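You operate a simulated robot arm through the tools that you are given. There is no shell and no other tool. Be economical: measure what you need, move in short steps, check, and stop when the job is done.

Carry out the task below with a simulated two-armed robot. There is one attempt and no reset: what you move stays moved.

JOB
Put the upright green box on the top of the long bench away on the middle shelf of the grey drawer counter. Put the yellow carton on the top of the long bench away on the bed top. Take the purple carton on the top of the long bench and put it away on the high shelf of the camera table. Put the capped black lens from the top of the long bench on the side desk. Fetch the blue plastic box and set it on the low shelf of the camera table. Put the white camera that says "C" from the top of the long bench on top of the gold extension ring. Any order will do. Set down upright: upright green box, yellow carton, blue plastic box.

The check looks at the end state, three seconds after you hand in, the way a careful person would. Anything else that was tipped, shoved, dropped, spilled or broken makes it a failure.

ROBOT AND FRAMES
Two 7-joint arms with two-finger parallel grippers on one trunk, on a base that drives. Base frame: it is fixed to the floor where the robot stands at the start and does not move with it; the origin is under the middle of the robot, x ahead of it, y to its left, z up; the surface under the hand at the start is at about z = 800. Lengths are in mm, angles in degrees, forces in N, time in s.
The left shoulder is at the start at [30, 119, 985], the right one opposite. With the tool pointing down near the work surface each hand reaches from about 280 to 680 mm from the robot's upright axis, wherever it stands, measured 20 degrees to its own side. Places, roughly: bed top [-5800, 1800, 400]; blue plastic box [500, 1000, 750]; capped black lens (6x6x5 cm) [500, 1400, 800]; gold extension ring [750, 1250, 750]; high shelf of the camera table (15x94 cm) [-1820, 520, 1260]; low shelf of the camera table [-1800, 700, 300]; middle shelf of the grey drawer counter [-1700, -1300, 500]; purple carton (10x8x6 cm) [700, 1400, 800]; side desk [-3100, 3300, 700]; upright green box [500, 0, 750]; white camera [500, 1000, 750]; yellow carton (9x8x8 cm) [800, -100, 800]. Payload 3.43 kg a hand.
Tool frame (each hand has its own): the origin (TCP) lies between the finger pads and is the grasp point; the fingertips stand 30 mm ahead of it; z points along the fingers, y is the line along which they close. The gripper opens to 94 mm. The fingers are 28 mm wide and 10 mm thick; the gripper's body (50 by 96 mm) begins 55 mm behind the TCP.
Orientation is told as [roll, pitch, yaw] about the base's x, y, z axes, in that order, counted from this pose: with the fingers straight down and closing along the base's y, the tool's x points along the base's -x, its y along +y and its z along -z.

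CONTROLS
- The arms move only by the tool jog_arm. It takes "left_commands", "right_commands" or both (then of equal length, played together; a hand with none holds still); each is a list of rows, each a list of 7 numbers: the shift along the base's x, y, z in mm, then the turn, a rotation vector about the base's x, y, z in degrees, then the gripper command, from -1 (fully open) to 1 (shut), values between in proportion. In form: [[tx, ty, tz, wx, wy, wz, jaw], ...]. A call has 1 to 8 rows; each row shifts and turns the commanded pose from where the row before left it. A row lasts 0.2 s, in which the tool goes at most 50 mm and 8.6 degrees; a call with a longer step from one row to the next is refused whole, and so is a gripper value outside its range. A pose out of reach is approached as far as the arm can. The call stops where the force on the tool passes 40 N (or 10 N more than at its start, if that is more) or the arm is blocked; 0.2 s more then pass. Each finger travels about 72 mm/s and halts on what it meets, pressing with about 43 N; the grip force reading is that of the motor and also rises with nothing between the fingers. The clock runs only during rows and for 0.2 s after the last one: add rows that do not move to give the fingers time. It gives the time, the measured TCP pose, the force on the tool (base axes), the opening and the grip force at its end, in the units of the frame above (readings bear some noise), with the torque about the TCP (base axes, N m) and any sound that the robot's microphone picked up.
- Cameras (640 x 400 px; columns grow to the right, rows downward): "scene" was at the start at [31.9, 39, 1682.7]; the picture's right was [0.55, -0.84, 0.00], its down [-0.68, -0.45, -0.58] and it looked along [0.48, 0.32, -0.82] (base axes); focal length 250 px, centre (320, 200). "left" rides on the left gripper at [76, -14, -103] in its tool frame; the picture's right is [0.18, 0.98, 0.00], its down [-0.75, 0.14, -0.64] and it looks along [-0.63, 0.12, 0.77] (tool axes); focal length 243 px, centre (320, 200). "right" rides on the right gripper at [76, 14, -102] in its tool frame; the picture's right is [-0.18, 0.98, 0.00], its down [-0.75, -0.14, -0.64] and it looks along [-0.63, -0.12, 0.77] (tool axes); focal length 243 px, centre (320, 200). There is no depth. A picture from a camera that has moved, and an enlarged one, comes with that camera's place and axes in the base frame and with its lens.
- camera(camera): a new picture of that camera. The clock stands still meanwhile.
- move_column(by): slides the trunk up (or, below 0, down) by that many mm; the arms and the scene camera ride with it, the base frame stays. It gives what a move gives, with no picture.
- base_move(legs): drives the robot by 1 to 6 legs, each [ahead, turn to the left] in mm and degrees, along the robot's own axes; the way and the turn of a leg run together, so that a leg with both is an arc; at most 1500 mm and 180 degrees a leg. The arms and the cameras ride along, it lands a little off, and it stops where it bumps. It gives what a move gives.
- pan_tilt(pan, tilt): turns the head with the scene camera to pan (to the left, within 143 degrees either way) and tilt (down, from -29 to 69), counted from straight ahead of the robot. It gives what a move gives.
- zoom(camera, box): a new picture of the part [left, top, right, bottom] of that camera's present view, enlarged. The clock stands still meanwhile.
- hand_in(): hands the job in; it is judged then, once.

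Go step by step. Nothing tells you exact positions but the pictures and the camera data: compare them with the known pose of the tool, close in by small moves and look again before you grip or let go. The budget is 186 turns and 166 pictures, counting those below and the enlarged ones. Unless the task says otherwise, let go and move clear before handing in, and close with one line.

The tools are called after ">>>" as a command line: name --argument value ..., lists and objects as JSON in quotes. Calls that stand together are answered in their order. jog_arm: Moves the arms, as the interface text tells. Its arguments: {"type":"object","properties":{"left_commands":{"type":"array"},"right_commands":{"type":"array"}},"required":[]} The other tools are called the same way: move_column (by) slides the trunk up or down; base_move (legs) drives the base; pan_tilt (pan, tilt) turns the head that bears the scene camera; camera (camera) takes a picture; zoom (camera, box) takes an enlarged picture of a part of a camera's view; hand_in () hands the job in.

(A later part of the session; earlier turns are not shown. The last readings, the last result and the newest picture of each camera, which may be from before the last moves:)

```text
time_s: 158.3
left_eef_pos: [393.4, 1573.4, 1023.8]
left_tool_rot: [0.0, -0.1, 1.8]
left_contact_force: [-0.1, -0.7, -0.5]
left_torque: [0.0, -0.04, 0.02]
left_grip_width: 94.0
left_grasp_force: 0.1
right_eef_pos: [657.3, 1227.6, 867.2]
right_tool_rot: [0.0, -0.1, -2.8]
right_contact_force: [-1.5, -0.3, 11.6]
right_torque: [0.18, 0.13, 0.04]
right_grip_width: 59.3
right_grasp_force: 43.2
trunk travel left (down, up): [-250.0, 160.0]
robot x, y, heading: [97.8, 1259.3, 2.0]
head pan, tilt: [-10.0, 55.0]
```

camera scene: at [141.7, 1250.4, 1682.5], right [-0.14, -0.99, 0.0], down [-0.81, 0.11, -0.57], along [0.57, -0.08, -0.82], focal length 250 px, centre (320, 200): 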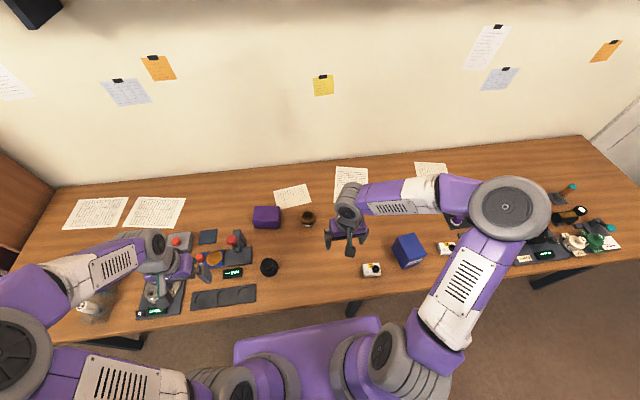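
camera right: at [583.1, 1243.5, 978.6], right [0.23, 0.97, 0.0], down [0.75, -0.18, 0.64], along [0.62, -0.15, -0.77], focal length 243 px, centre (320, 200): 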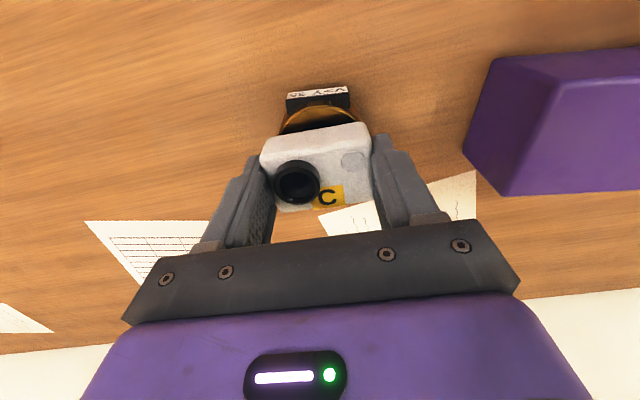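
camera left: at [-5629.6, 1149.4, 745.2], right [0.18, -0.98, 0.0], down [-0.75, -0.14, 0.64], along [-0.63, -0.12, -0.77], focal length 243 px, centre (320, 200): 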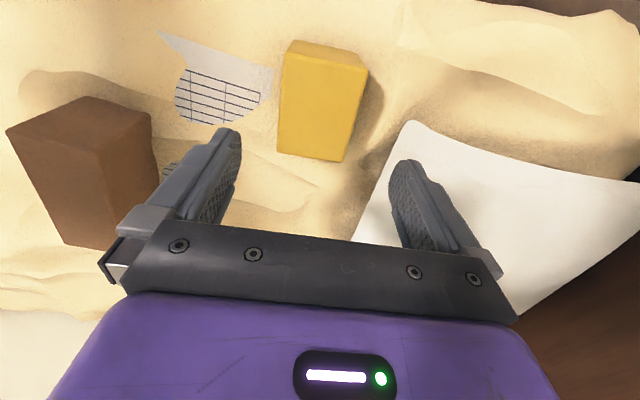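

Contact at 867 with 12 N. Ease, release, and lift straight up.

>>> jog_arm --right_commands '[[0, 0, 1, 0, 0, 0, 1], [0, 0, 0, 0, 0, 0, -0.3], [0, 0, 0, 0, 0, 0, -0.5], [0, 0, 0, 0, 0, 0, -0.8], [0, 0, 20, 0, 0, 0, -0.8], [0, 0, 40, 0, 0, 0, -0.8], [0, 0, 45, 0, 0, 0, -0.8]]'

>>> camera --camera "right"

>>> zoom --camera "scene" --box '[220, 180, 350, 290]'

```text
time_s: 159.9
left_eef_pos: [393.7, 1574.2, 1021.6]
left_tool_rot: [-0.1, -0.1, 1.8]
left_contact_force: [0.4, 0.2, 1.1]
left_torque: [0.01, 0.01, 0.0]
left_grip_width: 94.0
left_grasp_force: 0.1
right_eef_pos: [654.8, 1225.5, 973.9]
right_tool_rot: [-0.1, 0.1, -2.9]
right_contact_force: [-0.2, 0.7, 0.0]
right_torque: [0.0, -0.02, 0.0]
right_grip_width: 84.6
right_grasp_force: 0.0
trunk travel left (down, up): [-250.0, 160.0]
robot x, y, heading: [100.7, 1263.1, 2.1]
head pan, tilt: [-10.0, 55.0]
```

```text
104 pictures are left
camera right: at [578.9, 1242.1, 1077.1], right [0.23, 0.97, 0.0], down [0.75, -0.18, 0.64], along [0.62, -0.15, -0.77], focal length 243 px, centre (320, 200)
```

right: 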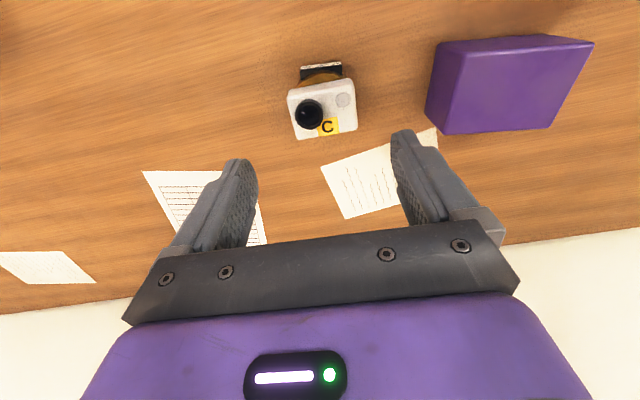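

```text
3.64 times, centred on (285, 235) of scene
camera zoom: at [140.7, 1250.3, 1682.5], right [-0.14, -0.99, 0.0], down [-0.81, 0.11, -0.57], along [0.57, -0.08, -0.82], focal length 910 px, centre (447, 73)
```

zoom: 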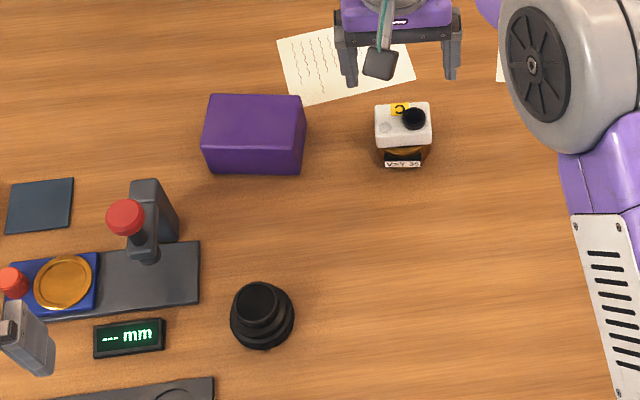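

Camera C sits squarely on the ring. Purple measures ≈97 (y) × 61 (x) × 66, so it must be gripped along its short side with a vertical tool. I test now whether a vertical tool can reach the high shelf's height (trunk up, z≈1305).

>>> jog_arm --right_commands '[[-45, 0, 0, 0, 0, 0, -1], [-45, 0, 0, 0, 0, 0, -1], [-45, -5, 0, 0, 0, 0, -1]]'

>>> move_column --by 160

>>> jog_arm --right_commands '[[0, 0, 40, 0, 0, 0, -1], [0, 0, 45, 0, 0, 0, -1], [0, 0, 45, 0, 0, 0, -1], [0, 0, 45, 0, 0, 0, -1], [0, 0, 30, 0, 0, 0, -1]]'

```text
time_s: 160.7
left_eef_pos: [393.3, 1572.1, 1023.5]
left_tool_rot: [0.0, -0.1, 1.8]
left_contact_force: [-0.3, -0.9, 0.3]
left_torque: [0.0, -0.02, 0.0]
left_grip_width: 93.9
left_grasp_force: 0.1
right_eef_pos: [519.0, 1220.6, 974.6]
right_tool_rot: [0.0, 0.0, -2.7]
right_contact_force: [-1.1, 0.0, -0.9]
right_torque: [0.02, -0.01, -0.01]
right_grip_width: 94.1
right_grasp_force: 0.1
trunk travel left (down, up): [-250.0, 160.0]
robot x, y, heading: [95.2, 1262.6, 1.9]
head pan, tilt: [-10.0, 55.0]
```

```text
time_s: 162.5
left_eef_pos: [394.6, 1573.5, 1182.7]
left_tool_rot: [0.0, 0.0, 1.8]
left_contact_force: [-0.7, 0.1, -0.1]
left_torque: [0.02, 0.02, 0.03]
left_grip_width: 93.7
left_grasp_force: 0.0
right_eef_pos: [519.0, 1221.0, 1132.6]
right_tool_rot: [-0.1, 0.0, -2.8]
right_contact_force: [0.9, -0.6, 0.1]
right_torque: [-0.01, 0.04, -0.02]
right_grip_width: 94.3
right_grasp_force: 0.1
trunk travel left (down, up): [-410.0, 0.0]
robot x, y, heading: [101.6, 1265.3, 1.9]
head pan, tilt: [-10.0, 55.0]
```

```text
time_s: 163.7
left_eef_pos: [394.6, 1572.7, 1181.9]
left_tool_rot: [0.1, 0.0, 1.8]
left_contact_force: [-0.2, 0.7, -0.1]
left_torque: [0.07, -0.02, 0.0]
left_grip_width: 94.1
left_grasp_force: 0.1
right_eef_pos: [518.5, 1219.5, 1342.8]
right_tool_rot: [0.0, 0.1, -2.7]
right_contact_force: [1.0, 0.4, 0.3]
right_torque: [0.0, -0.02, -0.03]
right_grip_width: 94.3
right_grasp_force: 0.0
trunk travel left (down, up): [-410.0, 0.0]
robot x, y, heading: [96.1, 1262.6, 2.1]
head pan, tilt: [-10.0, 55.0]
```

A vertical tool reaches 1343, so purple can go on the high shelf that way. Now trunk back down; left hand goes over purple, turned ~80° to close along its short side.

>>> move_column --by -160

>>> jog_arm --left_commands '[[35.6, -23.6, 0, 0, 0, 8.1, -1], [35.6, -23.6, 0, 0, 0, 8.1, -1], [35.6, -23.6, 0, 0, 0, 8.1, -1], [35.6, -23.6, 0, 0, 0, 8.1, -1], [35.6, -23.6, 0, 0, 0, 8.1, -1], [35.6, -23.6, 0, 0, 0, 8.1, -1], [35.6, -23.6, 0, 0, 0, 8.1, -1], [35.6, -23.6, 0, 0, 0, 8.1, -1]]'

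>>> jog_arm --left_commands '[[0, 0, -30, 0, 0, 7.9, -1], [0, 0, -40, 0, 0, 7.9, -1], [0, 0, 0, 0, 0, 0, -1]]'

>>> camera --camera "left"

>>> zoom --camera "scene" --box '[200, 150, 360, 290]'

```text
time_s: 165.6
left_eef_pos: [394.7, 1573.8, 1023.2]
left_tool_rot: [0.1, -0.1, 1.8]
left_contact_force: [-0.1, -0.4, -0.6]
left_torque: [0.02, 0.0, 0.03]
left_grip_width: 93.9
left_grasp_force: 0.1
right_eef_pos: [517.8, 1219.4, 1181.8]
right_tool_rot: [-0.2, 0.1, -2.8]
right_contact_force: [0.0, -0.1, 0.2]
right_torque: [-0.04, -0.03, 0.02]
right_grip_width: 93.8
right_grasp_force: 0.0
trunk travel left (down, up): [-250.0, 160.0]
robot x, y, heading: [98.8, 1259.6, 2.1]
head pan, tilt: [-10.0, 55.0]
```

```text
time_s: 167.4
left_eef_pos: [680.0, 1384.9, 1019.9]
left_tool_rot: [0.1, 0.0, 66.8]
left_contact_force: [0.0, 1.2, 0.8]
left_torque: [-0.03, -0.03, 0.0]
left_grip_width: 93.9
left_grasp_force: 0.1
right_eef_pos: [520.0, 1218.7, 1180.6]
right_tool_rot: [0.1, 0.1, -2.8]
right_contact_force: [0.0, 0.1, 0.0]
right_torque: [-0.02, -0.03, -0.03]
right_grip_width: 94.0
right_grasp_force: 0.1
trunk travel left (down, up): [-250.0, 160.0]
robot x, y, heading: [99.0, 1261.6, 1.9]
head pan, tilt: [-10.0, 55.0]
```

```text
time_s: 168.2
left_eef_pos: [679.4, 1384.3, 953.8]
left_tool_rot: [0.1, 0.0, 82.5]
left_contact_force: [-1.1, -0.7, 0.5]
left_torque: [0.01, -0.01, 0.02]
left_grip_width: 93.9
left_grasp_force: 0.1
right_eef_pos: [517.3, 1220.4, 1181.1]
right_tool_rot: [-0.1, 0.2, -2.8]
right_contact_force: [0.2, 0.0, -0.2]
right_torque: [-0.01, 0.06, -0.03]
right_grip_width: 93.9
right_grasp_force: 0.1
trunk travel left (down, up): [-250.0, 160.0]
robot x, y, heading: [97.4, 1261.8, 2.3]
head pan, tilt: [-10.0, 55.0]
```

```text
102 pictures are left
camera left: at [682.5, 1306.9, 1056.4], right [-1.0, -0.06, 0.0], down [-0.04, 0.77, 0.64], along [-0.04, 0.64, -0.77], focal length 243 px, centre (320, 200)
```

left: 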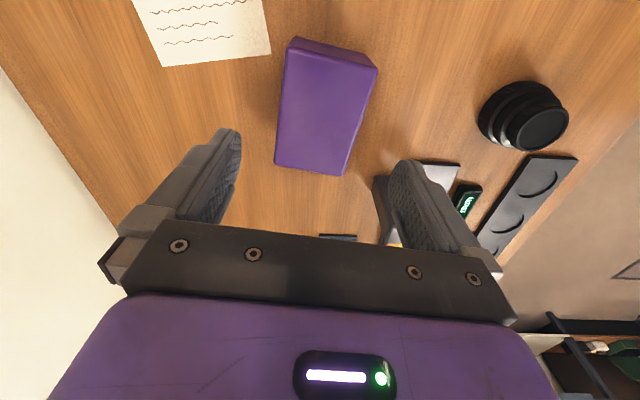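

```text
2.86 times, centred on (280, 220) of scene
camera zoom: at [141.3, 1250.4, 1682.5], right [-0.14, -0.99, 0.0], down [-0.81, 0.11, -0.57], along [0.57, -0.08, -0.82], focal length 715 px, centre (434, 143)
```

zoom: 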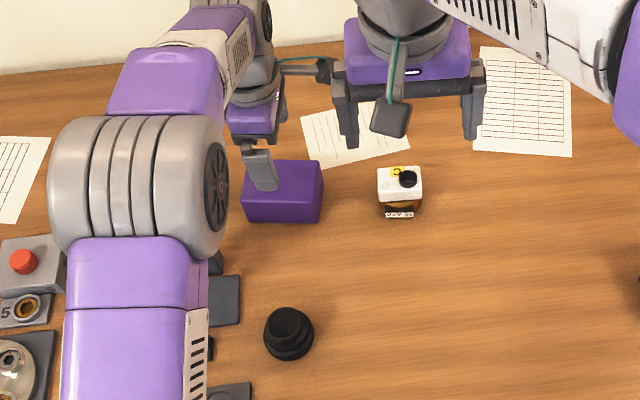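

Alignment confirmed (centre [677,1384]). Descend and grip purple.

>>> jog_arm --left_commands '[[-2, 0, -40, 0, 0, 0, -1], [0, 0, -40, 0, 0, 0, -1], [0, 0, -34, 0, 0, 0, -1], [0, 0, 0, 0, 0, 0, -0.2], [0, 0, 0, 0, 0, 0, 0.5], [0, 0, 0, 0, 0, 0, 1], [0, 0, 0, 0, 0, 0, 1], [0, 0, 0, 0, 0, 0, 1]]'

>>> jog_arm --left_commands '[[0, 0, 25, 0, 0, 0, 1], [0, 0, 45, 0, 0, 0, 1], [0, 0, 45, 0, 0, 0, 1], [0, 0, 45, 0, 0, 0, 1], [0, 0, 20, 0, 0, 0, 1]]'

>>> camera --camera "left"

```text
time_s: 170.0
left_eef_pos: [679.0, 1383.5, 839.6]
left_tool_rot: [-0.1, -0.1, 82.4]
left_contact_force: [0.6, 0.2, 0.5]
left_torque: [-0.02, 0.01, -0.01]
left_grip_width: 73.9
left_grasp_force: 43.3
right_eef_pos: [518.6, 1220.3, 1181.0]
right_tool_rot: [0.0, 0.1, -2.8]
right_contact_force: [-0.5, 0.1, 0.5]
right_torque: [-0.01, -0.03, 0.0]
right_grip_width: 94.1
right_grasp_force: 0.0
trunk travel left (down, up): [-250.0, 160.0]
robot x, y, heading: [97.4, 1264.7, 1.9]
head pan, tilt: [-10.0, 55.0]
```

```text
time_s: 171.2
left_eef_pos: [676.6, 1386.9, 1019.3]
left_tool_rot: [0.0, -0.1, 82.4]
left_contact_force: [1.1, -0.2, -0.7]
left_torque: [-0.01, -0.02, -0.01]
left_grip_width: 73.8
left_grasp_force: 42.9
right_eef_pos: [519.0, 1219.6, 1181.1]
right_tool_rot: [0.0, 0.1, -2.7]
right_contact_force: [0.2, -0.7, 0.4]
right_torque: [-0.01, 0.01, 0.02]
right_grip_width: 94.0
right_grasp_force: 0.0
trunk travel left (down, up): [-250.0, 160.0]
robot x, y, heading: [98.9, 1262.6, 1.9]
head pan, tilt: [-10.0, 55.0]
```

```text
100 pictures are left
camera left: at [680.3, 1310.3, 1120.8], right [-1.0, -0.05, 0.0], down [-0.04, 0.76, 0.64], along [-0.03, 0.64, -0.77], focal length 243 px, centre (320, 200)
```

left: 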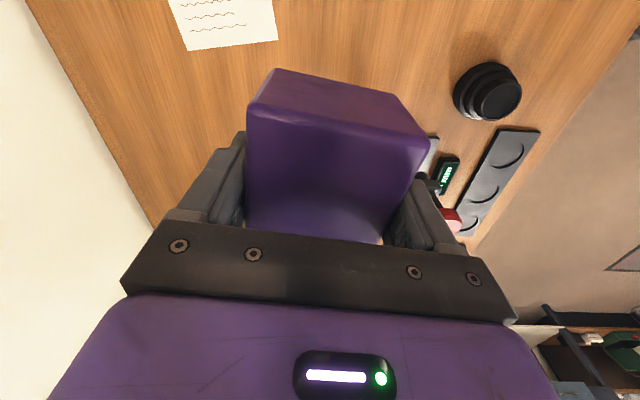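

Purple is held (74 mm). Retract it to the left while lowering the right hand, then turn right toward the blue box.

>>> jog_arm --left_commands '[[-39, 27, 5, 0, 0, 0, 1], [-39, 27, 5, 0, 0, 0, 1], [-39, 27, 5, 0, 0, 0, 1], [-39, 27, 5, 0, 0, 0, 1], [-39, 27, 5, 0, 0, 0, 1]]' --right_commands '[[-20, -20, -25, 0, 0, 0, -1], [-20, -20, -25, 0, 0, 0, -1], [0, -20, -30, 0, 0, 0, -1], [0, -20, -30, 0, 0, 0, -1], [0, -20, -30, 0, 0, 0, -1]]'

>>> base_move --legs '[[0, -25]]'

>>> pan_tilt --pan -20 --tilt 55

>>> camera --camera "scene"

```text
time_s: 172.4
left_eef_pos: [485.8, 1523.5, 1043.5]
left_tool_rot: [-0.1, 0.0, 82.4]
left_contact_force: [0.7, -0.4, -1.7]
left_torque: [0.0, 0.01, -0.03]
left_grip_width: 74.1
left_grasp_force: 43.5
right_eef_pos: [477.4, 1118.5, 1041.9]
right_tool_rot: [-0.2, 0.0, -2.7]
right_contact_force: [-0.5, -0.3, 1.0]
right_torque: [0.01, -0.02, 0.03]
right_grip_width: 94.0
right_grasp_force: 0.0
trunk travel left (down, up): [-250.0, 160.0]
robot x, y, heading: [100.5, 1263.7, 2.3]
head pan, tilt: [-10.0, 55.0]
```

```text
time_s: 174.1
left_eef_pos: [559.9, 1335.3, 1042.9]
left_tool_rot: [-0.1, 0.0, 57.3]
left_contact_force: [0.2, -0.8, -0.5]
left_torque: [-0.05, 0.03, 0.0]
left_grip_width: 73.9
left_grasp_force: 42.6
right_eef_pos: [381.4, 969.6, 1039.8]
right_tool_rot: [-0.1, 0.2, -27.9]
right_contact_force: [0.0, -0.4, 0.6]
right_torque: [-0.01, -0.01, 0.01]
right_grip_width: 93.9
right_grasp_force: 0.0
trunk travel left (down, up): [-250.0, 160.0]
robot x, y, heading: [98.0, 1262.4, -23.1]
head pan, tilt: [-10.0, 55.0]
```

```text
time_s: 174.8
left_eef_pos: [559.3, 1334.7, 1042.5]
left_tool_rot: [-0.1, 0.0, 57.3]
left_contact_force: [0.5, 0.3, -0.7]
left_torque: [0.03, 0.03, 0.01]
left_grip_width: 73.7
left_grasp_force: 42.6
right_eef_pos: [381.4, 971.0, 1040.0]
right_tool_rot: [-0.1, 0.1, -27.9]
right_contact_force: [0.5, -0.1, 1.1]
right_torque: [0.02, 0.02, 0.01]
right_grip_width: 94.1
right_grasp_force: 0.1
trunk travel left (down, up): [-250.0, 160.0]
robot x, y, heading: [98.3, 1262.7, -22.9]
head pan, tilt: [-20.0, 55.0]
```

```text
99 pictures are left
camera scene: at [125.6, 1224.1, 1682.4], right [-0.68, -0.73, 0.0], down [-0.6, 0.56, -0.57], along [0.42, -0.39, -0.82], focal length 250 px, centre (320, 200)
```

scene: 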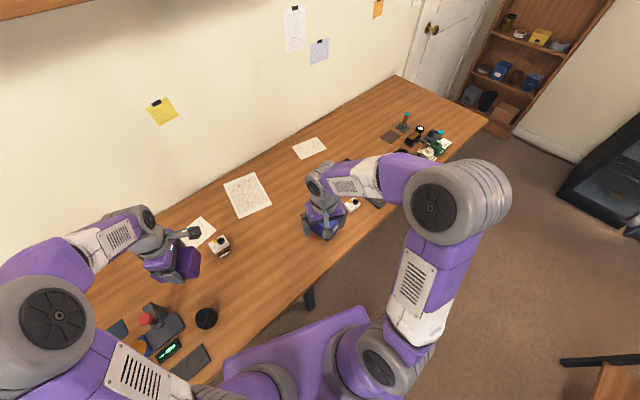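

The right hand is above the blue box. Rotate to its yaw (+7.5°) and pitch 40° at a standoff.

>>> jog_arm --right_commands '[[2, -20, 0, 0, 0, 7.1, -1], [2, -20, 0, 0, 0, 7.1, -1], [2, -20, 0, 0, 0, 7.1, -1], [2, -20, 0, 0, 0, 7.1, -1], [1, -20, 0, 0, 0, 7, -1]]'

>>> jog_arm --right_commands '[[0, 0, -10, 1.04, -7.93, 0, -1], [0, 0, -15, 1.04, -7.93, 0, -1], [0, 0, -20, 1.04, -7.93, 0, -1], [0, 0, -20, 1.04, -7.93, 0, -1], [0, 0, -25, 1.04, -7.93, 0, -1], [0, 0, 0, 0, 0, 0, -1]]'

>>> camera --camera "right"

```text
time_s: 176.0
left_eef_pos: [559.8, 1332.8, 1043.5]
left_tool_rot: [0.1, 0.0, 57.3]
left_contact_force: [-0.1, -0.5, -0.6]
left_torque: [0.02, 0.01, 0.03]
left_grip_width: 73.6
left_grasp_force: 43.2
right_eef_pos: [389.2, 868.8, 1040.9]
right_tool_rot: [0.1, 0.1, 7.7]
right_contact_force: [0.4, -1.0, 0.4]
right_torque: [0.01, 0.0, 0.0]
right_grip_width: 93.9
right_grasp_force: 0.1
trunk travel left (down, up): [-250.0, 160.0]
robot x, y, heading: [98.8, 1261.3, -23.0]
head pan, tilt: [-20.0, 55.0]
```

```text
time_s: 177.4
left_eef_pos: [559.5, 1335.3, 1044.0]
left_tool_rot: [-0.1, 0.0, 57.3]
left_contact_force: [-0.6, 0.1, -1.8]
left_torque: [-0.04, 0.01, -0.03]
left_grip_width: 73.9
left_grasp_force: 42.8
right_eef_pos: [392.6, 873.7, 950.4]
right_tool_rot: [-0.2, -40.0, 7.6]
right_contact_force: [-0.1, 0.6, 0.3]
right_torque: [-0.03, 0.03, 0.0]
right_grip_width: 94.0
right_grasp_force: 0.0
trunk travel left (down, up): [-250.0, 160.0]
robot x, y, heading: [98.5, 1262.8, -22.9]
head pan, tilt: [-20.0, 55.0]
```

```text
98 pictures are left
camera right: at [266.6, 868.8, 981.4], right [0.01, 0.99, 0.12], down [0.18, -0.12, 0.98], along [0.98, 0.01, -0.18], focal length 243 px, centre (320, 200)
```

right: 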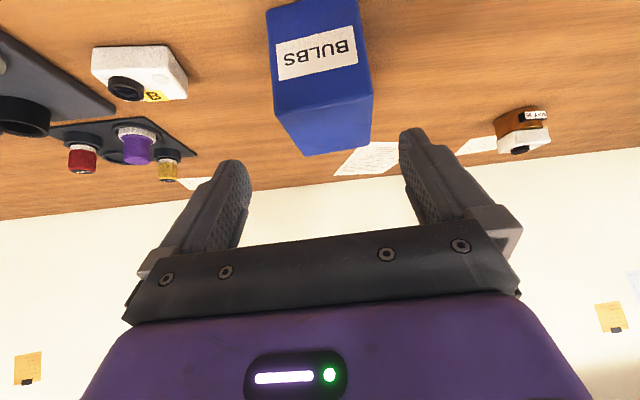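

Box centre ≈[467,887]. Advance along the tool axis and grip.

>>> jog_arm --right_commands '[[0, 4, -8, 0, 0, 0, -1], [25, 3, -30, 0, 0, 0, -1], [25, 3, -30, 0, 0, 0, -1], [24, 3, -29, 0, 0, 0, -1], [0, 0, 0, 0, 0, 0, -0.2], [0, 0, 0, 0, 0, 0, 0.5], [0, 0, 0, 0, 0, 0, 1], [0, 0, 0, 0, 0, 0, 1]]'

>>> camera --camera "right"

```text
time_s: 179.0
left_eef_pos: [557.6, 1334.1, 1043.0]
left_tool_rot: [0.0, 0.0, 57.3]
left_contact_force: [0.8, 0.4, -1.7]
left_torque: [0.02, -0.02, -0.04]
left_grip_width: 73.6
left_grasp_force: 42.3
right_eef_pos: [468.5, 885.8, 856.5]
right_tool_rot: [-0.3, -40.3, 8.0]
right_contact_force: [-5.6, 4.4, 20.6]
right_torque: [-0.37, 1.27, -0.23]
right_grip_width: 74.3
right_grasp_force: 43.1
trunk travel left (down, up): [-250.0, 160.0]
robot x, y, heading: [99.3, 1260.2, -23.1]
head pan, tilt: [-20.0, 55.0]
stopped in row 7 (right hand): the force on the tool passed its limit at 40 N (the readings are from after the stop); the commanded pose is now the measured one
```

```text
97 pictures are left
camera right: at [342.8, 882.6, 885.6], right [0.01, 0.99, 0.12], down [0.18, -0.11, 0.98], along [0.98, 0.01, -0.18], focal length 243 px, centre (320, 200)
```

right: 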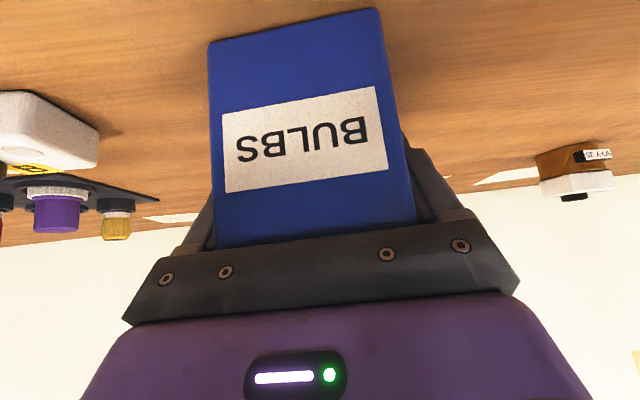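

The palm met the box's top edge, but the grip is firm. Lift and check its level.

>>> jog_arm --right_commands '[[0, 0, 10, 0, 0, 0, 1], [0, 0, 30, 0, 0, 0, 1], [0, 0, 40, 0, 0, 0, 1], [0, 0, 45, 0, 0, 0, 1], [0, 0, 45, 0, 0, 0, 1]]'

>>> camera --camera "right"

>>> camera --camera "scene"

```text
time_s: 180.2
left_eef_pos: [559.9, 1334.4, 1044.5]
left_tool_rot: [0.0, 0.1, 57.3]
left_contact_force: [0.0, 1.3, -1.6]
left_torque: [-0.03, 0.0, 0.01]
left_grip_width: 73.8
left_grasp_force: 43.3
right_eef_pos: [468.6, 886.0, 1022.5]
right_tool_rot: [-0.2, -40.1, 7.6]
right_contact_force: [0.0, -0.2, -3.0]
right_torque: [-0.04, 0.03, 0.01]
right_grip_width: 74.4
right_grasp_force: 42.9
trunk travel left (down, up): [-250.0, 160.0]
robot x, y, heading: [99.6, 1259.9, -22.9]
head pan, tilt: [-20.0, 55.0]
```

```text
96 pictures are left
camera right: at [341.5, 882.1, 1051.4], right [0.01, 0.99, 0.12], down [0.18, -0.12, 0.98], along [0.98, 0.01, -0.18], focal length 243 px, centre (320, 200)
```

right: 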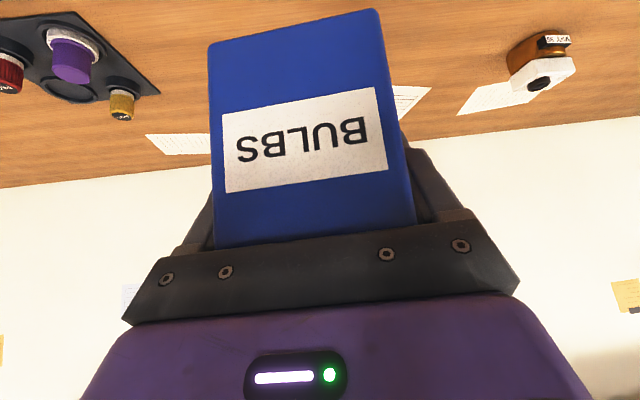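

```text
95 pictures are left
camera scene: at [125.0, 1224.6, 1682.4], right [-0.68, -0.73, 0.0], down [-0.6, 0.56, -0.57], along [0.42, -0.39, -0.82], focal length 250 px, centre (320, 200)
```

scene: 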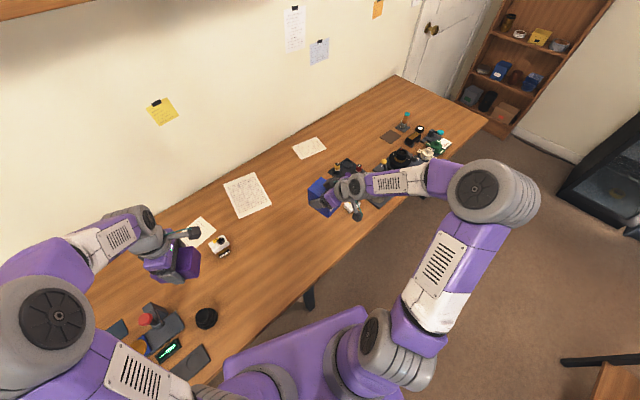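

Blue hangs level. I drive around the lens table to the aisle side of the camera table: back off, down the bench corridor, then along the aisle.

>>> base_move --legs '[[-300, 0], [0, -67], [1000, 0], [640, 0], [0, -90], [700, 0]]'

>>> pan_tilt --pan -40 --tilt 25

>>> camera --camera "scene"

```text
time_s: 200.1
left_eef_pos: [-1264.1, -470.3, 1042.3]
left_tool_rot: [-0.1, 0.0, -99.7]
left_contact_force: [0.2, 0.6, -1.9]
left_torque: [0.05, -0.01, 0.01]
left_grip_width: 74.1
left_grasp_force: 43.2
right_eef_pos: [-1354.0, -21.7, 1022.3]
right_tool_rot: [-0.1, -40.1, -149.4]
right_contact_force: [-0.7, 1.1, -1.5]
right_torque: [-0.03, 0.01, -0.02]
right_grip_width: 73.9
right_grasp_force: 43.5
trunk travel left (down, up): [-250.0, 160.0]
robot x, y, heading: [-871.4, -225.2, 180.1]
head pan, tilt: [-20.0, 55.0]
```

```text
time_s: 201.1
left_eef_pos: [-1263.8, -470.7, 1042.7]
left_tool_rot: [0.0, 0.0, -99.8]
left_contact_force: [-0.2, 0.2, -1.9]
left_torque: [0.02, -0.02, 0.01]
left_grip_width: 74.0
left_grasp_force: 43.3
right_eef_pos: [-1354.3, -21.1, 1021.4]
right_tool_rot: [-0.2, -40.1, -149.4]
right_contact_force: [-0.3, -0.9, -2.8]
right_torque: [0.02, 0.0, 0.02]
right_grip_width: 74.1
right_grasp_force: 42.8
trunk travel left (down, up): [-250.0, 160.0]
robot x, y, heading: [-865.4, -223.9, 179.7]
head pan, tilt: [-40.0, 25.0]
```

```text
94 pictures are left
camera scene: at [-906.6, -166.9, 1726.3], right [0.64, 0.77, 0.0], down [0.32, -0.27, -0.91], along [-0.69, 0.58, -0.42], focal length 250 px, centre (320, 200)
```

scene: 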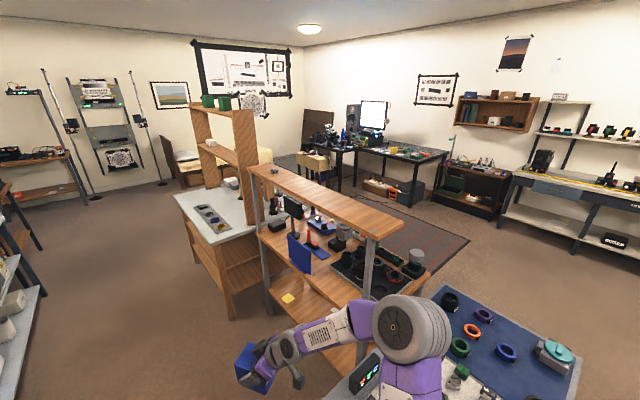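

Continue 900 mm and turn to face the camera table from the aisle.

>>> base_move --legs '[[900, 0], [0, -90]]'

>>> pan_tilt --pan 0 --tilt 35

>>> camera --camera "scene"

>>> camera --camera "right"

```text
time_s: 209.4
left_eef_pos: [-2004.9, 159.3, 1043.3]
left_tool_rot: [0.0, 0.0, 173.1]
left_contact_force: [-0.8, 0.2, -0.6]
left_torque: [-0.01, 0.02, 0.02]
left_grip_width: 73.7
left_grasp_force: 42.9
right_eef_pos: [-1559.4, 267.3, 1021.3]
right_tool_rot: [0.0, -40.1, 123.3]
right_contact_force: [-0.2, -1.0, -2.5]
right_torque: [0.0, 0.01, 0.0]
right_grip_width: 74.0
right_grasp_force: 43.1
trunk travel left (down, up): [-250.0, 160.0]
robot x, y, heading: [-1741.1, -228.2, 92.5]
head pan, tilt: [-40.0, 25.0]
```

```text
time_s: 210.5
left_eef_pos: [-2005.8, 157.9, 1042.8]
left_tool_rot: [0.0, 0.0, 173.0]
left_contact_force: [0.3, 0.4, -1.1]
left_torque: [-0.02, 0.0, 0.02]
left_grip_width: 73.8
left_grasp_force: 42.9
right_eef_pos: [-1560.6, 267.8, 1020.8]
right_tool_rot: [-0.1, -40.0, 123.2]
right_contact_force: [0.2, -0.1, -2.7]
right_torque: [-0.01, 0.02, -0.01]
right_grip_width: 74.2
right_grasp_force: 42.5
trunk travel left (down, up): [-250.0, 160.0]
robot x, y, heading: [-1743.3, -222.1, 92.6]
head pan, tilt: [0.0, 35.0]
```

```text
93 pictures are left
camera scene: at [-1741.7, -169.1, 1710.7], right [1.0, 0.05, 0.0], down [0.03, -0.57, -0.82], along [-0.04, 0.82, -0.57], focal length 250 px, centre (320, 200)
```

scene: 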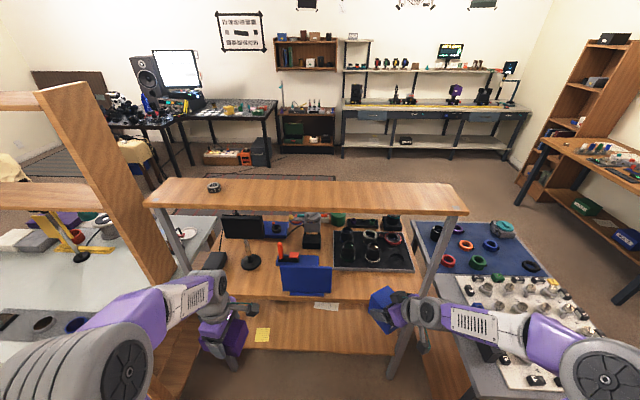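

```text
92 pictures are left
camera right: at [-1504.0, 155.3, 1050.7], right [-0.9, -0.42, 0.12], down [0.03, 0.21, 0.98], along [-0.44, 0.88, -0.18], focal length 243 px, centre (320, 200)
```

right: 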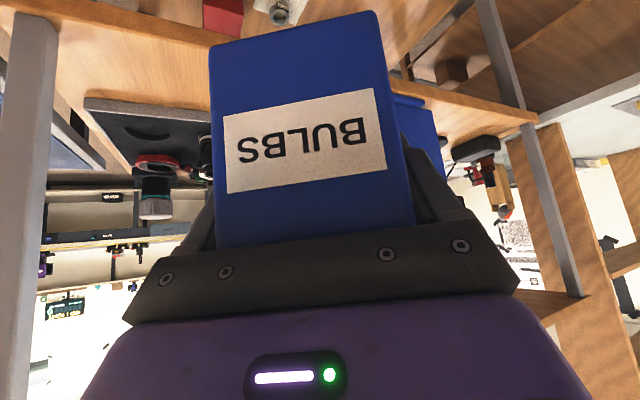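

The high shelf's front edge is y≈440–455 (z≈1265), the low shelf's edge y≈490. Blue first: trunk down, left hand lifted and pulled back, right tool squared to the table.

>>> move_column --by -250

>>> jog_arm --left_commands '[[0, -20, 40, 0, 0, 0, 1], [0, -20, 40, 0, 0, 0, 1], [0, -20, 40, 0, 0, 0, 1], [0, -20, 40, 0, 0, 0, 1], [0, 0, 40, 0, 0, 0, 1], [0, 0, 30, 0, 0, 0, 1]]' --right_commands '[[0, 0, 0, 0, 0, -7.7, 1], [0, 0, 0, 0, 0, -7.7, 1], [0, 0, 0, 0, 0, -7.7, 1], [0, 0, 0, 0, 0, -7.6, 1], [0, 0, -40, 0, 0, 0, 1], [0, 0, -40, 0, 0, 0, 1]]'

>>> pan_tilt --pan -5 --tilt 50

>>> camera --camera "scene"

>>> camera --camera "right"

```text
time_s: 213.1
left_eef_pos: [-2005.0, 157.7, 791.9]
left_tool_rot: [0.0, 0.0, 173.0]
left_contact_force: [0.8, -0.1, -1.6]
left_torque: [0.01, 0.04, 0.0]
left_grip_width: 74.0
left_grasp_force: 43.2
right_eef_pos: [-1561.0, 269.3, 771.5]
right_tool_rot: [-0.1, -40.2, 123.4]
right_contact_force: [0.4, -0.5, -2.5]
right_torque: [0.01, 0.03, 0.0]
right_grip_width: 74.3
right_grasp_force: 43.0
trunk travel left (down, up): [0.0, 410.0]
robot x, y, heading: [-1743.0, -226.1, 92.6]
head pan, tilt: [0.0, 35.0]
```

```text
time_s: 214.5
left_eef_pos: [-2005.3, 76.5, 1023.5]
left_tool_rot: [0.0, -0.1, 173.0]
left_contact_force: [-0.8, -0.8, -1.6]
left_torque: [-0.01, -0.02, -0.01]
left_grip_width: 74.1
left_grasp_force: 43.3
right_eef_pos: [-1558.9, 270.6, 692.5]
right_tool_rot: [-0.1, -40.1, 92.4]
right_contact_force: [0.4, 0.7, -2.4]
right_torque: [-0.04, 0.02, 0.02]
right_grip_width: 74.0
right_grasp_force: 43.4
trunk travel left (down, up): [0.0, 410.0]
robot x, y, heading: [-1739.7, -231.6, 92.8]
head pan, tilt: [0.0, 35.0]
```

```text
time_s: 215.2
left_eef_pos: [-2003.7, 76.2, 1023.1]
left_tool_rot: [0.0, 0.0, 172.9]
left_contact_force: [-0.7, 0.2, -1.0]
left_torque: [-0.04, -0.03, 0.02]
left_grip_width: 73.9
left_grasp_force: 43.3
right_eef_pos: [-1558.2, 270.1, 691.6]
right_tool_rot: [0.0, -40.1, 92.8]
right_contact_force: [-0.3, -0.4, -2.1]
right_torque: [0.0, -0.01, 0.01]
right_grip_width: 73.7
right_grasp_force: 42.6
trunk travel left (down, up): [0.0, 410.0]
robot x, y, heading: [-1741.3, -227.6, 92.6]
head pan, tilt: [-5.0, 50.0]
```

```text
91 pictures are left
camera scene: at [-1734.6, -180.2, 1439.0], right [1.0, -0.04, 0.0], down [-0.03, -0.77, -0.64], along [0.03, 0.64, -0.77], focal length 250 px, centre (320, 200)
```

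scene: 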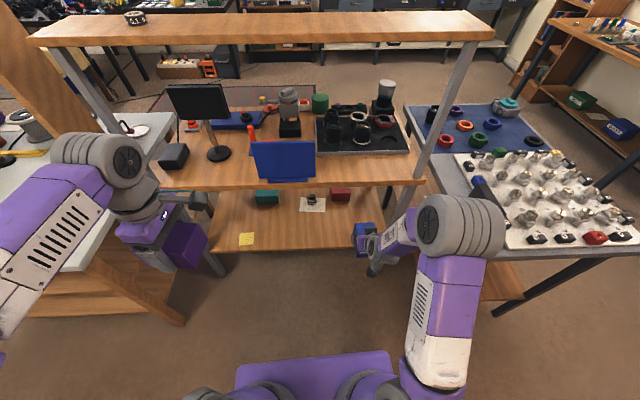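

```text
90 pictures are left
camera right: at [-1567.9, 143.3, 721.4], right [-0.99, 0.1, 0.12], down [0.13, 0.17, 0.98], along [0.07, 0.98, -0.18], focal length 243 px, centre (320, 200)
```

right: 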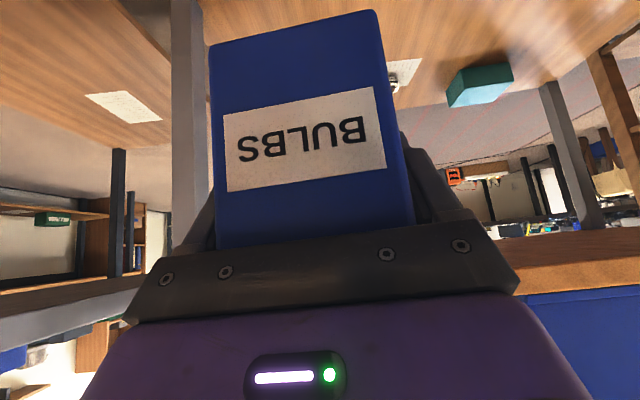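

The low shelf is free between x≈-1900 and -1450 near its front; red box and papers lie deeper. Lower the blue box outside, then zoom for the shelf edge.

>>> jog_arm --right_commands '[[-5, 0, -42, 0, 0, 0, 1], [-5, 0, -42, 0, 0, 0, 1], [-5, 0, -42, 0, 0, 0, 1], [-5, 0, -42, 0, 0, 0, 1], [-5, 0, -42, 0, 0, 0, 1], [0, 0, -41, 0, 0, 0, 1]]'

>>> camera --camera "right"

>>> zoom --camera "scene" --box '[200, 150, 440, 290]'

```text
time_s: 216.7
left_eef_pos: [-2004.9, 76.5, 1021.8]
left_tool_rot: [0.0, 0.0, 173.0]
left_contact_force: [0.1, 1.0, -1.2]
left_torque: [0.04, -0.03, 0.02]
left_grip_width: 73.8
left_grasp_force: 43.4
right_eef_pos: [-1583.7, 271.4, 439.0]
right_tool_rot: [-0.2, -40.2, 92.6]
right_contact_force: [-0.4, 0.4, -2.6]
right_torque: [-0.02, 0.01, 0.06]
right_grip_width: 74.0
right_grasp_force: 42.8
trunk travel left (down, up): [0.0, 410.0]
robot x, y, heading: [-1742.5, -229.9, 92.8]
head pan, tilt: [-5.0, 50.0]
```

```text
89 pictures are left
camera right: at [-1591.8, 144.6, 469.1], right [-0.99, 0.1, 0.12], down [0.13, 0.17, 0.98], along [0.08, 0.98, -0.18], focal length 243 px, centre (320, 200)
```

right: 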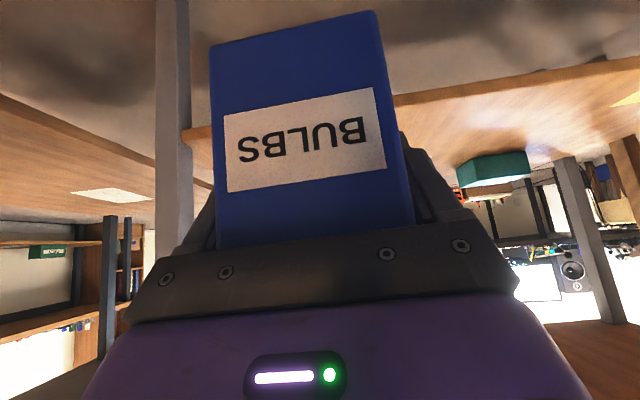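

```text
2.67 times, centred on (320, 220) of scene
camera zoom: at [-1734.5, -180.0, 1438.9], right [1.0, -0.04, 0.0], down [-0.03, -0.77, -0.64], along [0.03, 0.64, -0.77], focal length 668 px, centre (320, 147)
```

zoom: 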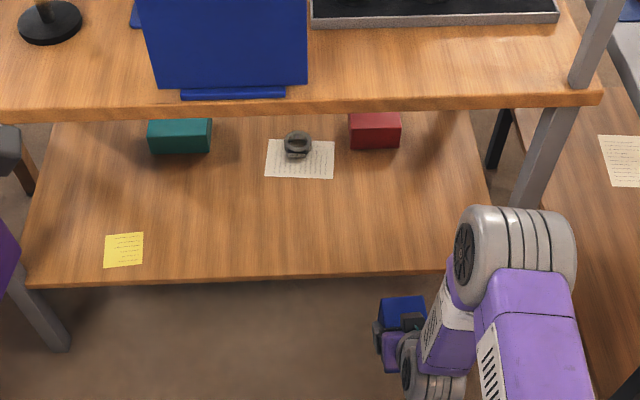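

Shelf edge: y≈455, z≈290. Drive 180 mm forward, then reach in to y≈540.

>>> base_move --legs '[[180, 0]]'

>>> jog_arm --right_commands '[[0, 30, -10, 0, 0, 0, 1], [0, 30, -10, 0, 0, 0, 1], [0, 30, -10, 0, 0, 0, 1], [0, 0, 0, 0, 0, 0, 1]]'

>>> camera --camera "right"

>>> camera --camera "scene"

```text
time_s: 218.2
left_eef_pos: [-2009.3, 255.9, 1022.1]
left_tool_rot: [0.1, -0.1, 172.5]
left_contact_force: [-0.8, 0.7, -0.6]
left_torque: [-0.06, -0.05, 0.04]
left_grip_width: 74.0
left_grasp_force: 43.2
right_eef_pos: [-1585.1, 447.7, 439.4]
right_tool_rot: [-0.1, -40.0, 92.1]
right_contact_force: [0.1, 0.8, -2.5]
right_torque: [-0.01, 0.02, -0.02]
right_grip_width: 74.2
right_grasp_force: 43.1
trunk travel left (down, up): [0.0, 410.0]
robot x, y, heading: [-1751.6, -51.5, 92.0]
head pan, tilt: [-5.0, 50.0]
```

```text
time_s: 219.2
left_eef_pos: [-2009.7, 257.1, 1023.0]
left_tool_rot: [0.0, 0.0, 172.6]
left_contact_force: [0.1, 0.6, -1.3]
left_torque: [0.01, -0.03, -0.01]
left_grip_width: 73.8
left_grasp_force: 43.2
right_eef_pos: [-1586.8, 535.6, 410.8]
right_tool_rot: [-0.2, -40.0, 92.0]
right_contact_force: [0.1, 0.2, -1.8]
right_torque: [0.03, -0.02, -0.02]
right_grip_width: 74.0
right_grasp_force: 42.6
trunk travel left (down, up): [0.0, 410.0]
robot x, y, heading: [-1750.8, -47.4, 92.3]
head pan, tilt: [-5.0, 50.0]
```

```text
87 pictures are left
camera right: at [-1596.1, 410.4, 439.2], right [-0.99, 0.11, 0.12], down [0.13, 0.17, 0.98], along [0.08, 0.98, -0.18], focal length 243 px, centre (320, 200)
```

right: 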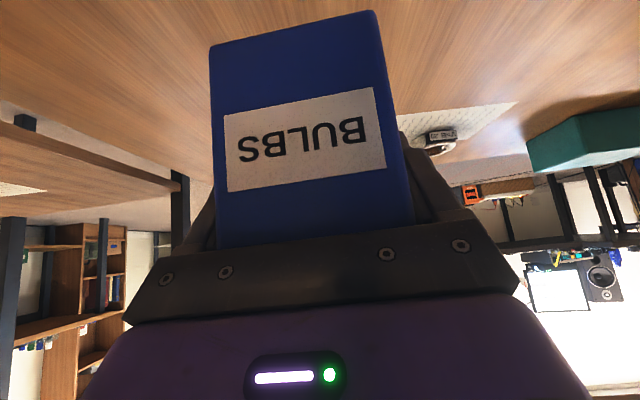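

```text
86 pictures are left
camera scene: at [-1741.6, -2.2, 1438.9], right [1.0, -0.05, 0.0], down [-0.04, -0.77, -0.64], along [0.03, 0.64, -0.77], focal length 250 px, centre (320, 200)
```

scene: 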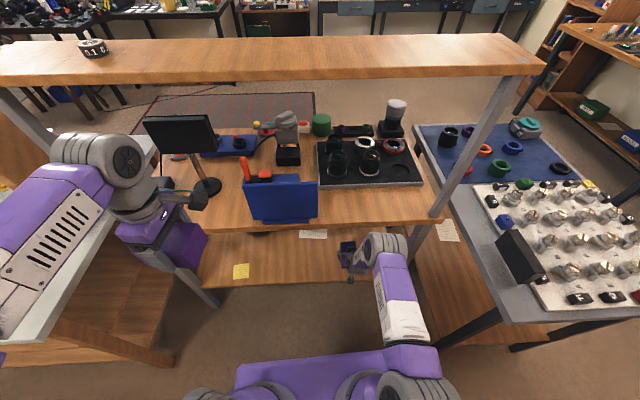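

In position over the shelf. Lower to contact (expected TCP z≈347).

>>> jog_arm --right_commands '[[0, 4, -20, 0, 0, 0, 1], [0, 0, -20, 0, 0, 0, 1], [0, 0, -10, 0, 0, 0, 1], [0, 0, -5, 0, 0, 0, 1], [0, 0, -4, 0, 0, 0, 1], [0, 0, -4, 0, 0, 0, 1], [0, 0, -4, 0, 0, 0, 1], [0, 0, -4, 0, 0, 0, 1]]'

```text
time_s: 220.5
left_eef_pos: [-2009.3, 256.3, 1024.0]
left_tool_rot: [-0.2, 0.0, 172.4]
left_contact_force: [-0.8, 0.6, -1.6]
left_torque: [-0.04, -0.01, 0.03]
left_grip_width: 73.9
left_grasp_force: 43.3
right_eef_pos: [-1585.3, 544.8, 355.9]
right_tool_rot: [-0.3, -41.0, 92.2]
right_contact_force: [0.3, -3.3, 15.5]
right_torque: [-1.01, 0.01, -0.03]
right_grip_width: 74.4
right_grasp_force: 42.9
trunk travel left (down, up): [0.0, 410.0]
robot x, y, heading: [-1748.5, -52.4, 92.0]
head pan, tilt: [-5.0, 50.0]
stopped in row 6 (right hand): the force on the tool passed its limit at 43 N (the readings are from after the stop); the commanded pose is now the measured one
```

Contact at z≈356 (shelf ≈300). Ease 2 mm, then open slowly and look.

>>> jog_arm --right_commands '[[0, 0, 2, 0, 1, 0, 1], [0, 0, 0, 0, 0, 0, 1]]'

>>> camera --camera "right"

```text
time_s: 221.1
left_eef_pos: [-2009.1, 255.3, 1022.4]
left_tool_rot: [-0.1, 0.0, 172.4]
left_contact_force: [0.2, -0.2, -1.8]
left_torque: [-0.02, -0.04, 0.0]
left_grip_width: 73.8
left_grasp_force: 42.7
right_eef_pos: [-1584.8, 544.7, 357.1]
right_tool_rot: [1.1, -41.0, 91.4]
right_contact_force: [1.9, 4.9, 8.0]
right_torque: [0.58, -0.45, 0.04]
right_grip_width: 74.2
right_grasp_force: 43.1
trunk travel left (down, up): [0.0, 410.0]
robot x, y, heading: [-1748.1, -46.8, 92.2]
head pan, tilt: [-5.0, 50.0]
```

```text
85 pictures are left
camera right: at [-1594.3, 417.8, 385.5], right [-0.99, 0.11, 0.13], down [0.15, 0.15, 0.98], along [0.08, 0.98, -0.17], focal length 243 px, centre (320, 200)
```

right: 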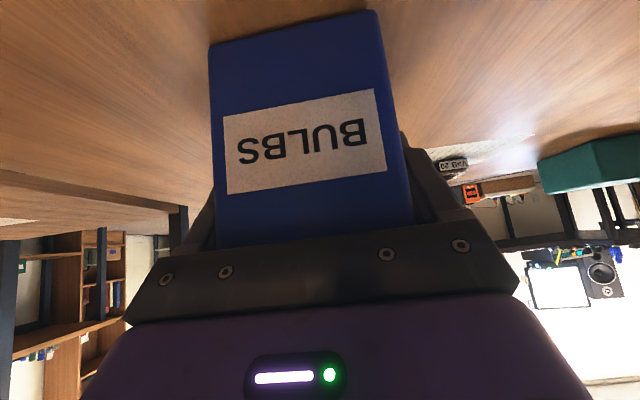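

I undo that roll and restore the −40° pitch, then release slowly.

>>> jog_arm --right_commands '[[0, 0, 0, -1, -1, 0, 1], [0, 0, 0, 0, 0, 0, 1]]'

>>> jog_arm --right_commands '[[0, 0, 0, 0, 0, 0, 0], [0, 0, 0, 0, 0, 0, -0.6], [0, 0, 0, 0, 0, 0, -1], [0, 0, 0, 0, 0, 0, -1]]'

>>> camera --camera "right"

```text
time_s: 221.7
left_eef_pos: [-2008.6, 256.6, 1023.4]
left_tool_rot: [-0.1, 0.1, 172.4]
left_contact_force: [0.4, -0.5, -2.1]
left_torque: [0.01, -0.02, 0.01]
left_grip_width: 73.9
left_grasp_force: 43.0
right_eef_pos: [-1585.4, 544.0, 358.0]
right_tool_rot: [-0.1, -39.8, 92.1]
right_contact_force: [-2.7, 5.4, 10.4]
right_torque: [0.85, 0.17, 0.08]
right_grip_width: 74.1
right_grasp_force: 43.4
trunk travel left (down, up): [0.0, 410.0]
robot x, y, heading: [-1748.3, -47.7, 92.2]
head pan, tilt: [-5.0, 50.0]
```

```text
time_s: 222.7
left_eef_pos: [-2009.9, 256.0, 1022.5]
left_tool_rot: [0.0, -0.1, 172.4]
left_contact_force: [0.1, -1.0, -1.5]
left_torque: [-0.01, -0.06, -0.01]
left_grip_width: 73.6
left_grasp_force: 43.0
right_eef_pos: [-1584.8, 543.6, 355.7]
right_tool_rot: [-0.2, -39.6, 92.1]
right_contact_force: [-0.5, 0.4, -0.1]
right_torque: [0.01, -0.01, -0.03]
right_grip_width: 94.2
right_grasp_force: 0.1
trunk travel left (down, up): [0.0, 410.0]
robot x, y, heading: [-1748.2, -50.9, 92.4]
head pan, tilt: [-5.0, 50.0]
```

```text
84 pictures are left
camera right: at [-1595.2, 417.6, 386.8], right [-0.99, 0.11, 0.12], down [0.13, 0.18, 0.98], along [0.08, 0.98, -0.19], focal length 243 px, centre (320, 200)
```

right: 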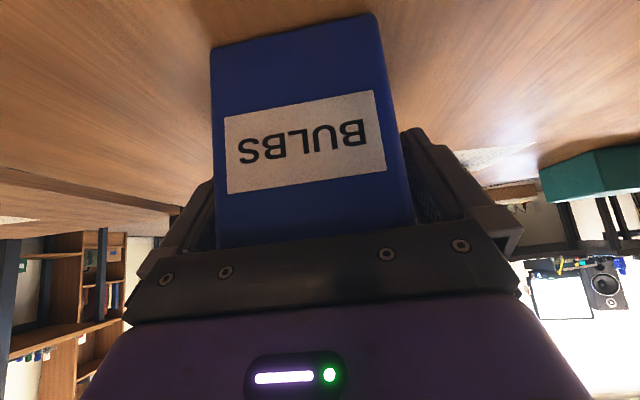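

Released. Retreat along the tool axis and look back.

>>> jog_arm --right_commands '[[0, -13, 15, 0, 0, 0, -1], [0, -26, 30, 0, 0, 0, -1], [0, -30, 30, 0, 0, 0, -1], [0, -40, 10, 0, 0, 0, -1], [0, -40, 0, 0, 0, 0, -1]]'

>>> camera --camera "right"

```text
time_s: 223.9
left_eef_pos: [-2009.5, 255.2, 1022.3]
left_tool_rot: [0.0, -0.1, 172.4]
left_contact_force: [-0.1, -0.3, -2.3]
left_torque: [0.01, -0.05, -0.01]
left_grip_width: 73.5
left_grasp_force: 43.1
right_eef_pos: [-1585.6, 397.5, 441.9]
right_tool_rot: [-0.1, -39.7, 92.1]
right_contact_force: [0.1, 0.5, -0.3]
right_torque: [-0.01, 0.01, 0.04]
right_grip_width: 94.2
right_grasp_force: 0.1
trunk travel left (down, up): [0.0, 410.0]
robot x, y, heading: [-1745.6, -48.7, 92.2]
head pan, tilt: [-5.0, 50.0]
```

```text
83 pictures are left
camera right: at [-1594.9, 271.0, 472.6], right [-0.99, 0.11, 0.12], down [0.13, 0.17, 0.98], along [0.08, 0.98, -0.19], focal length 243 px, centre (320, 200)
```

right: 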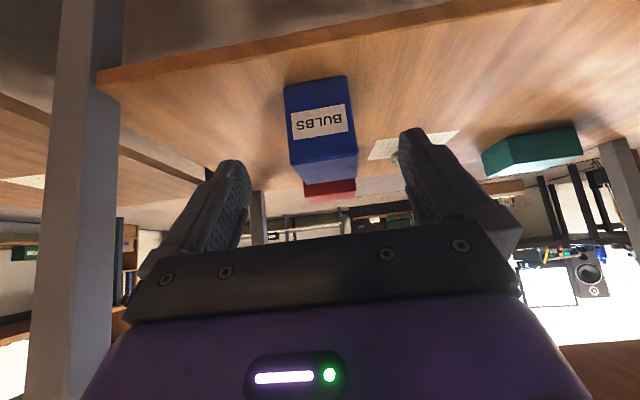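

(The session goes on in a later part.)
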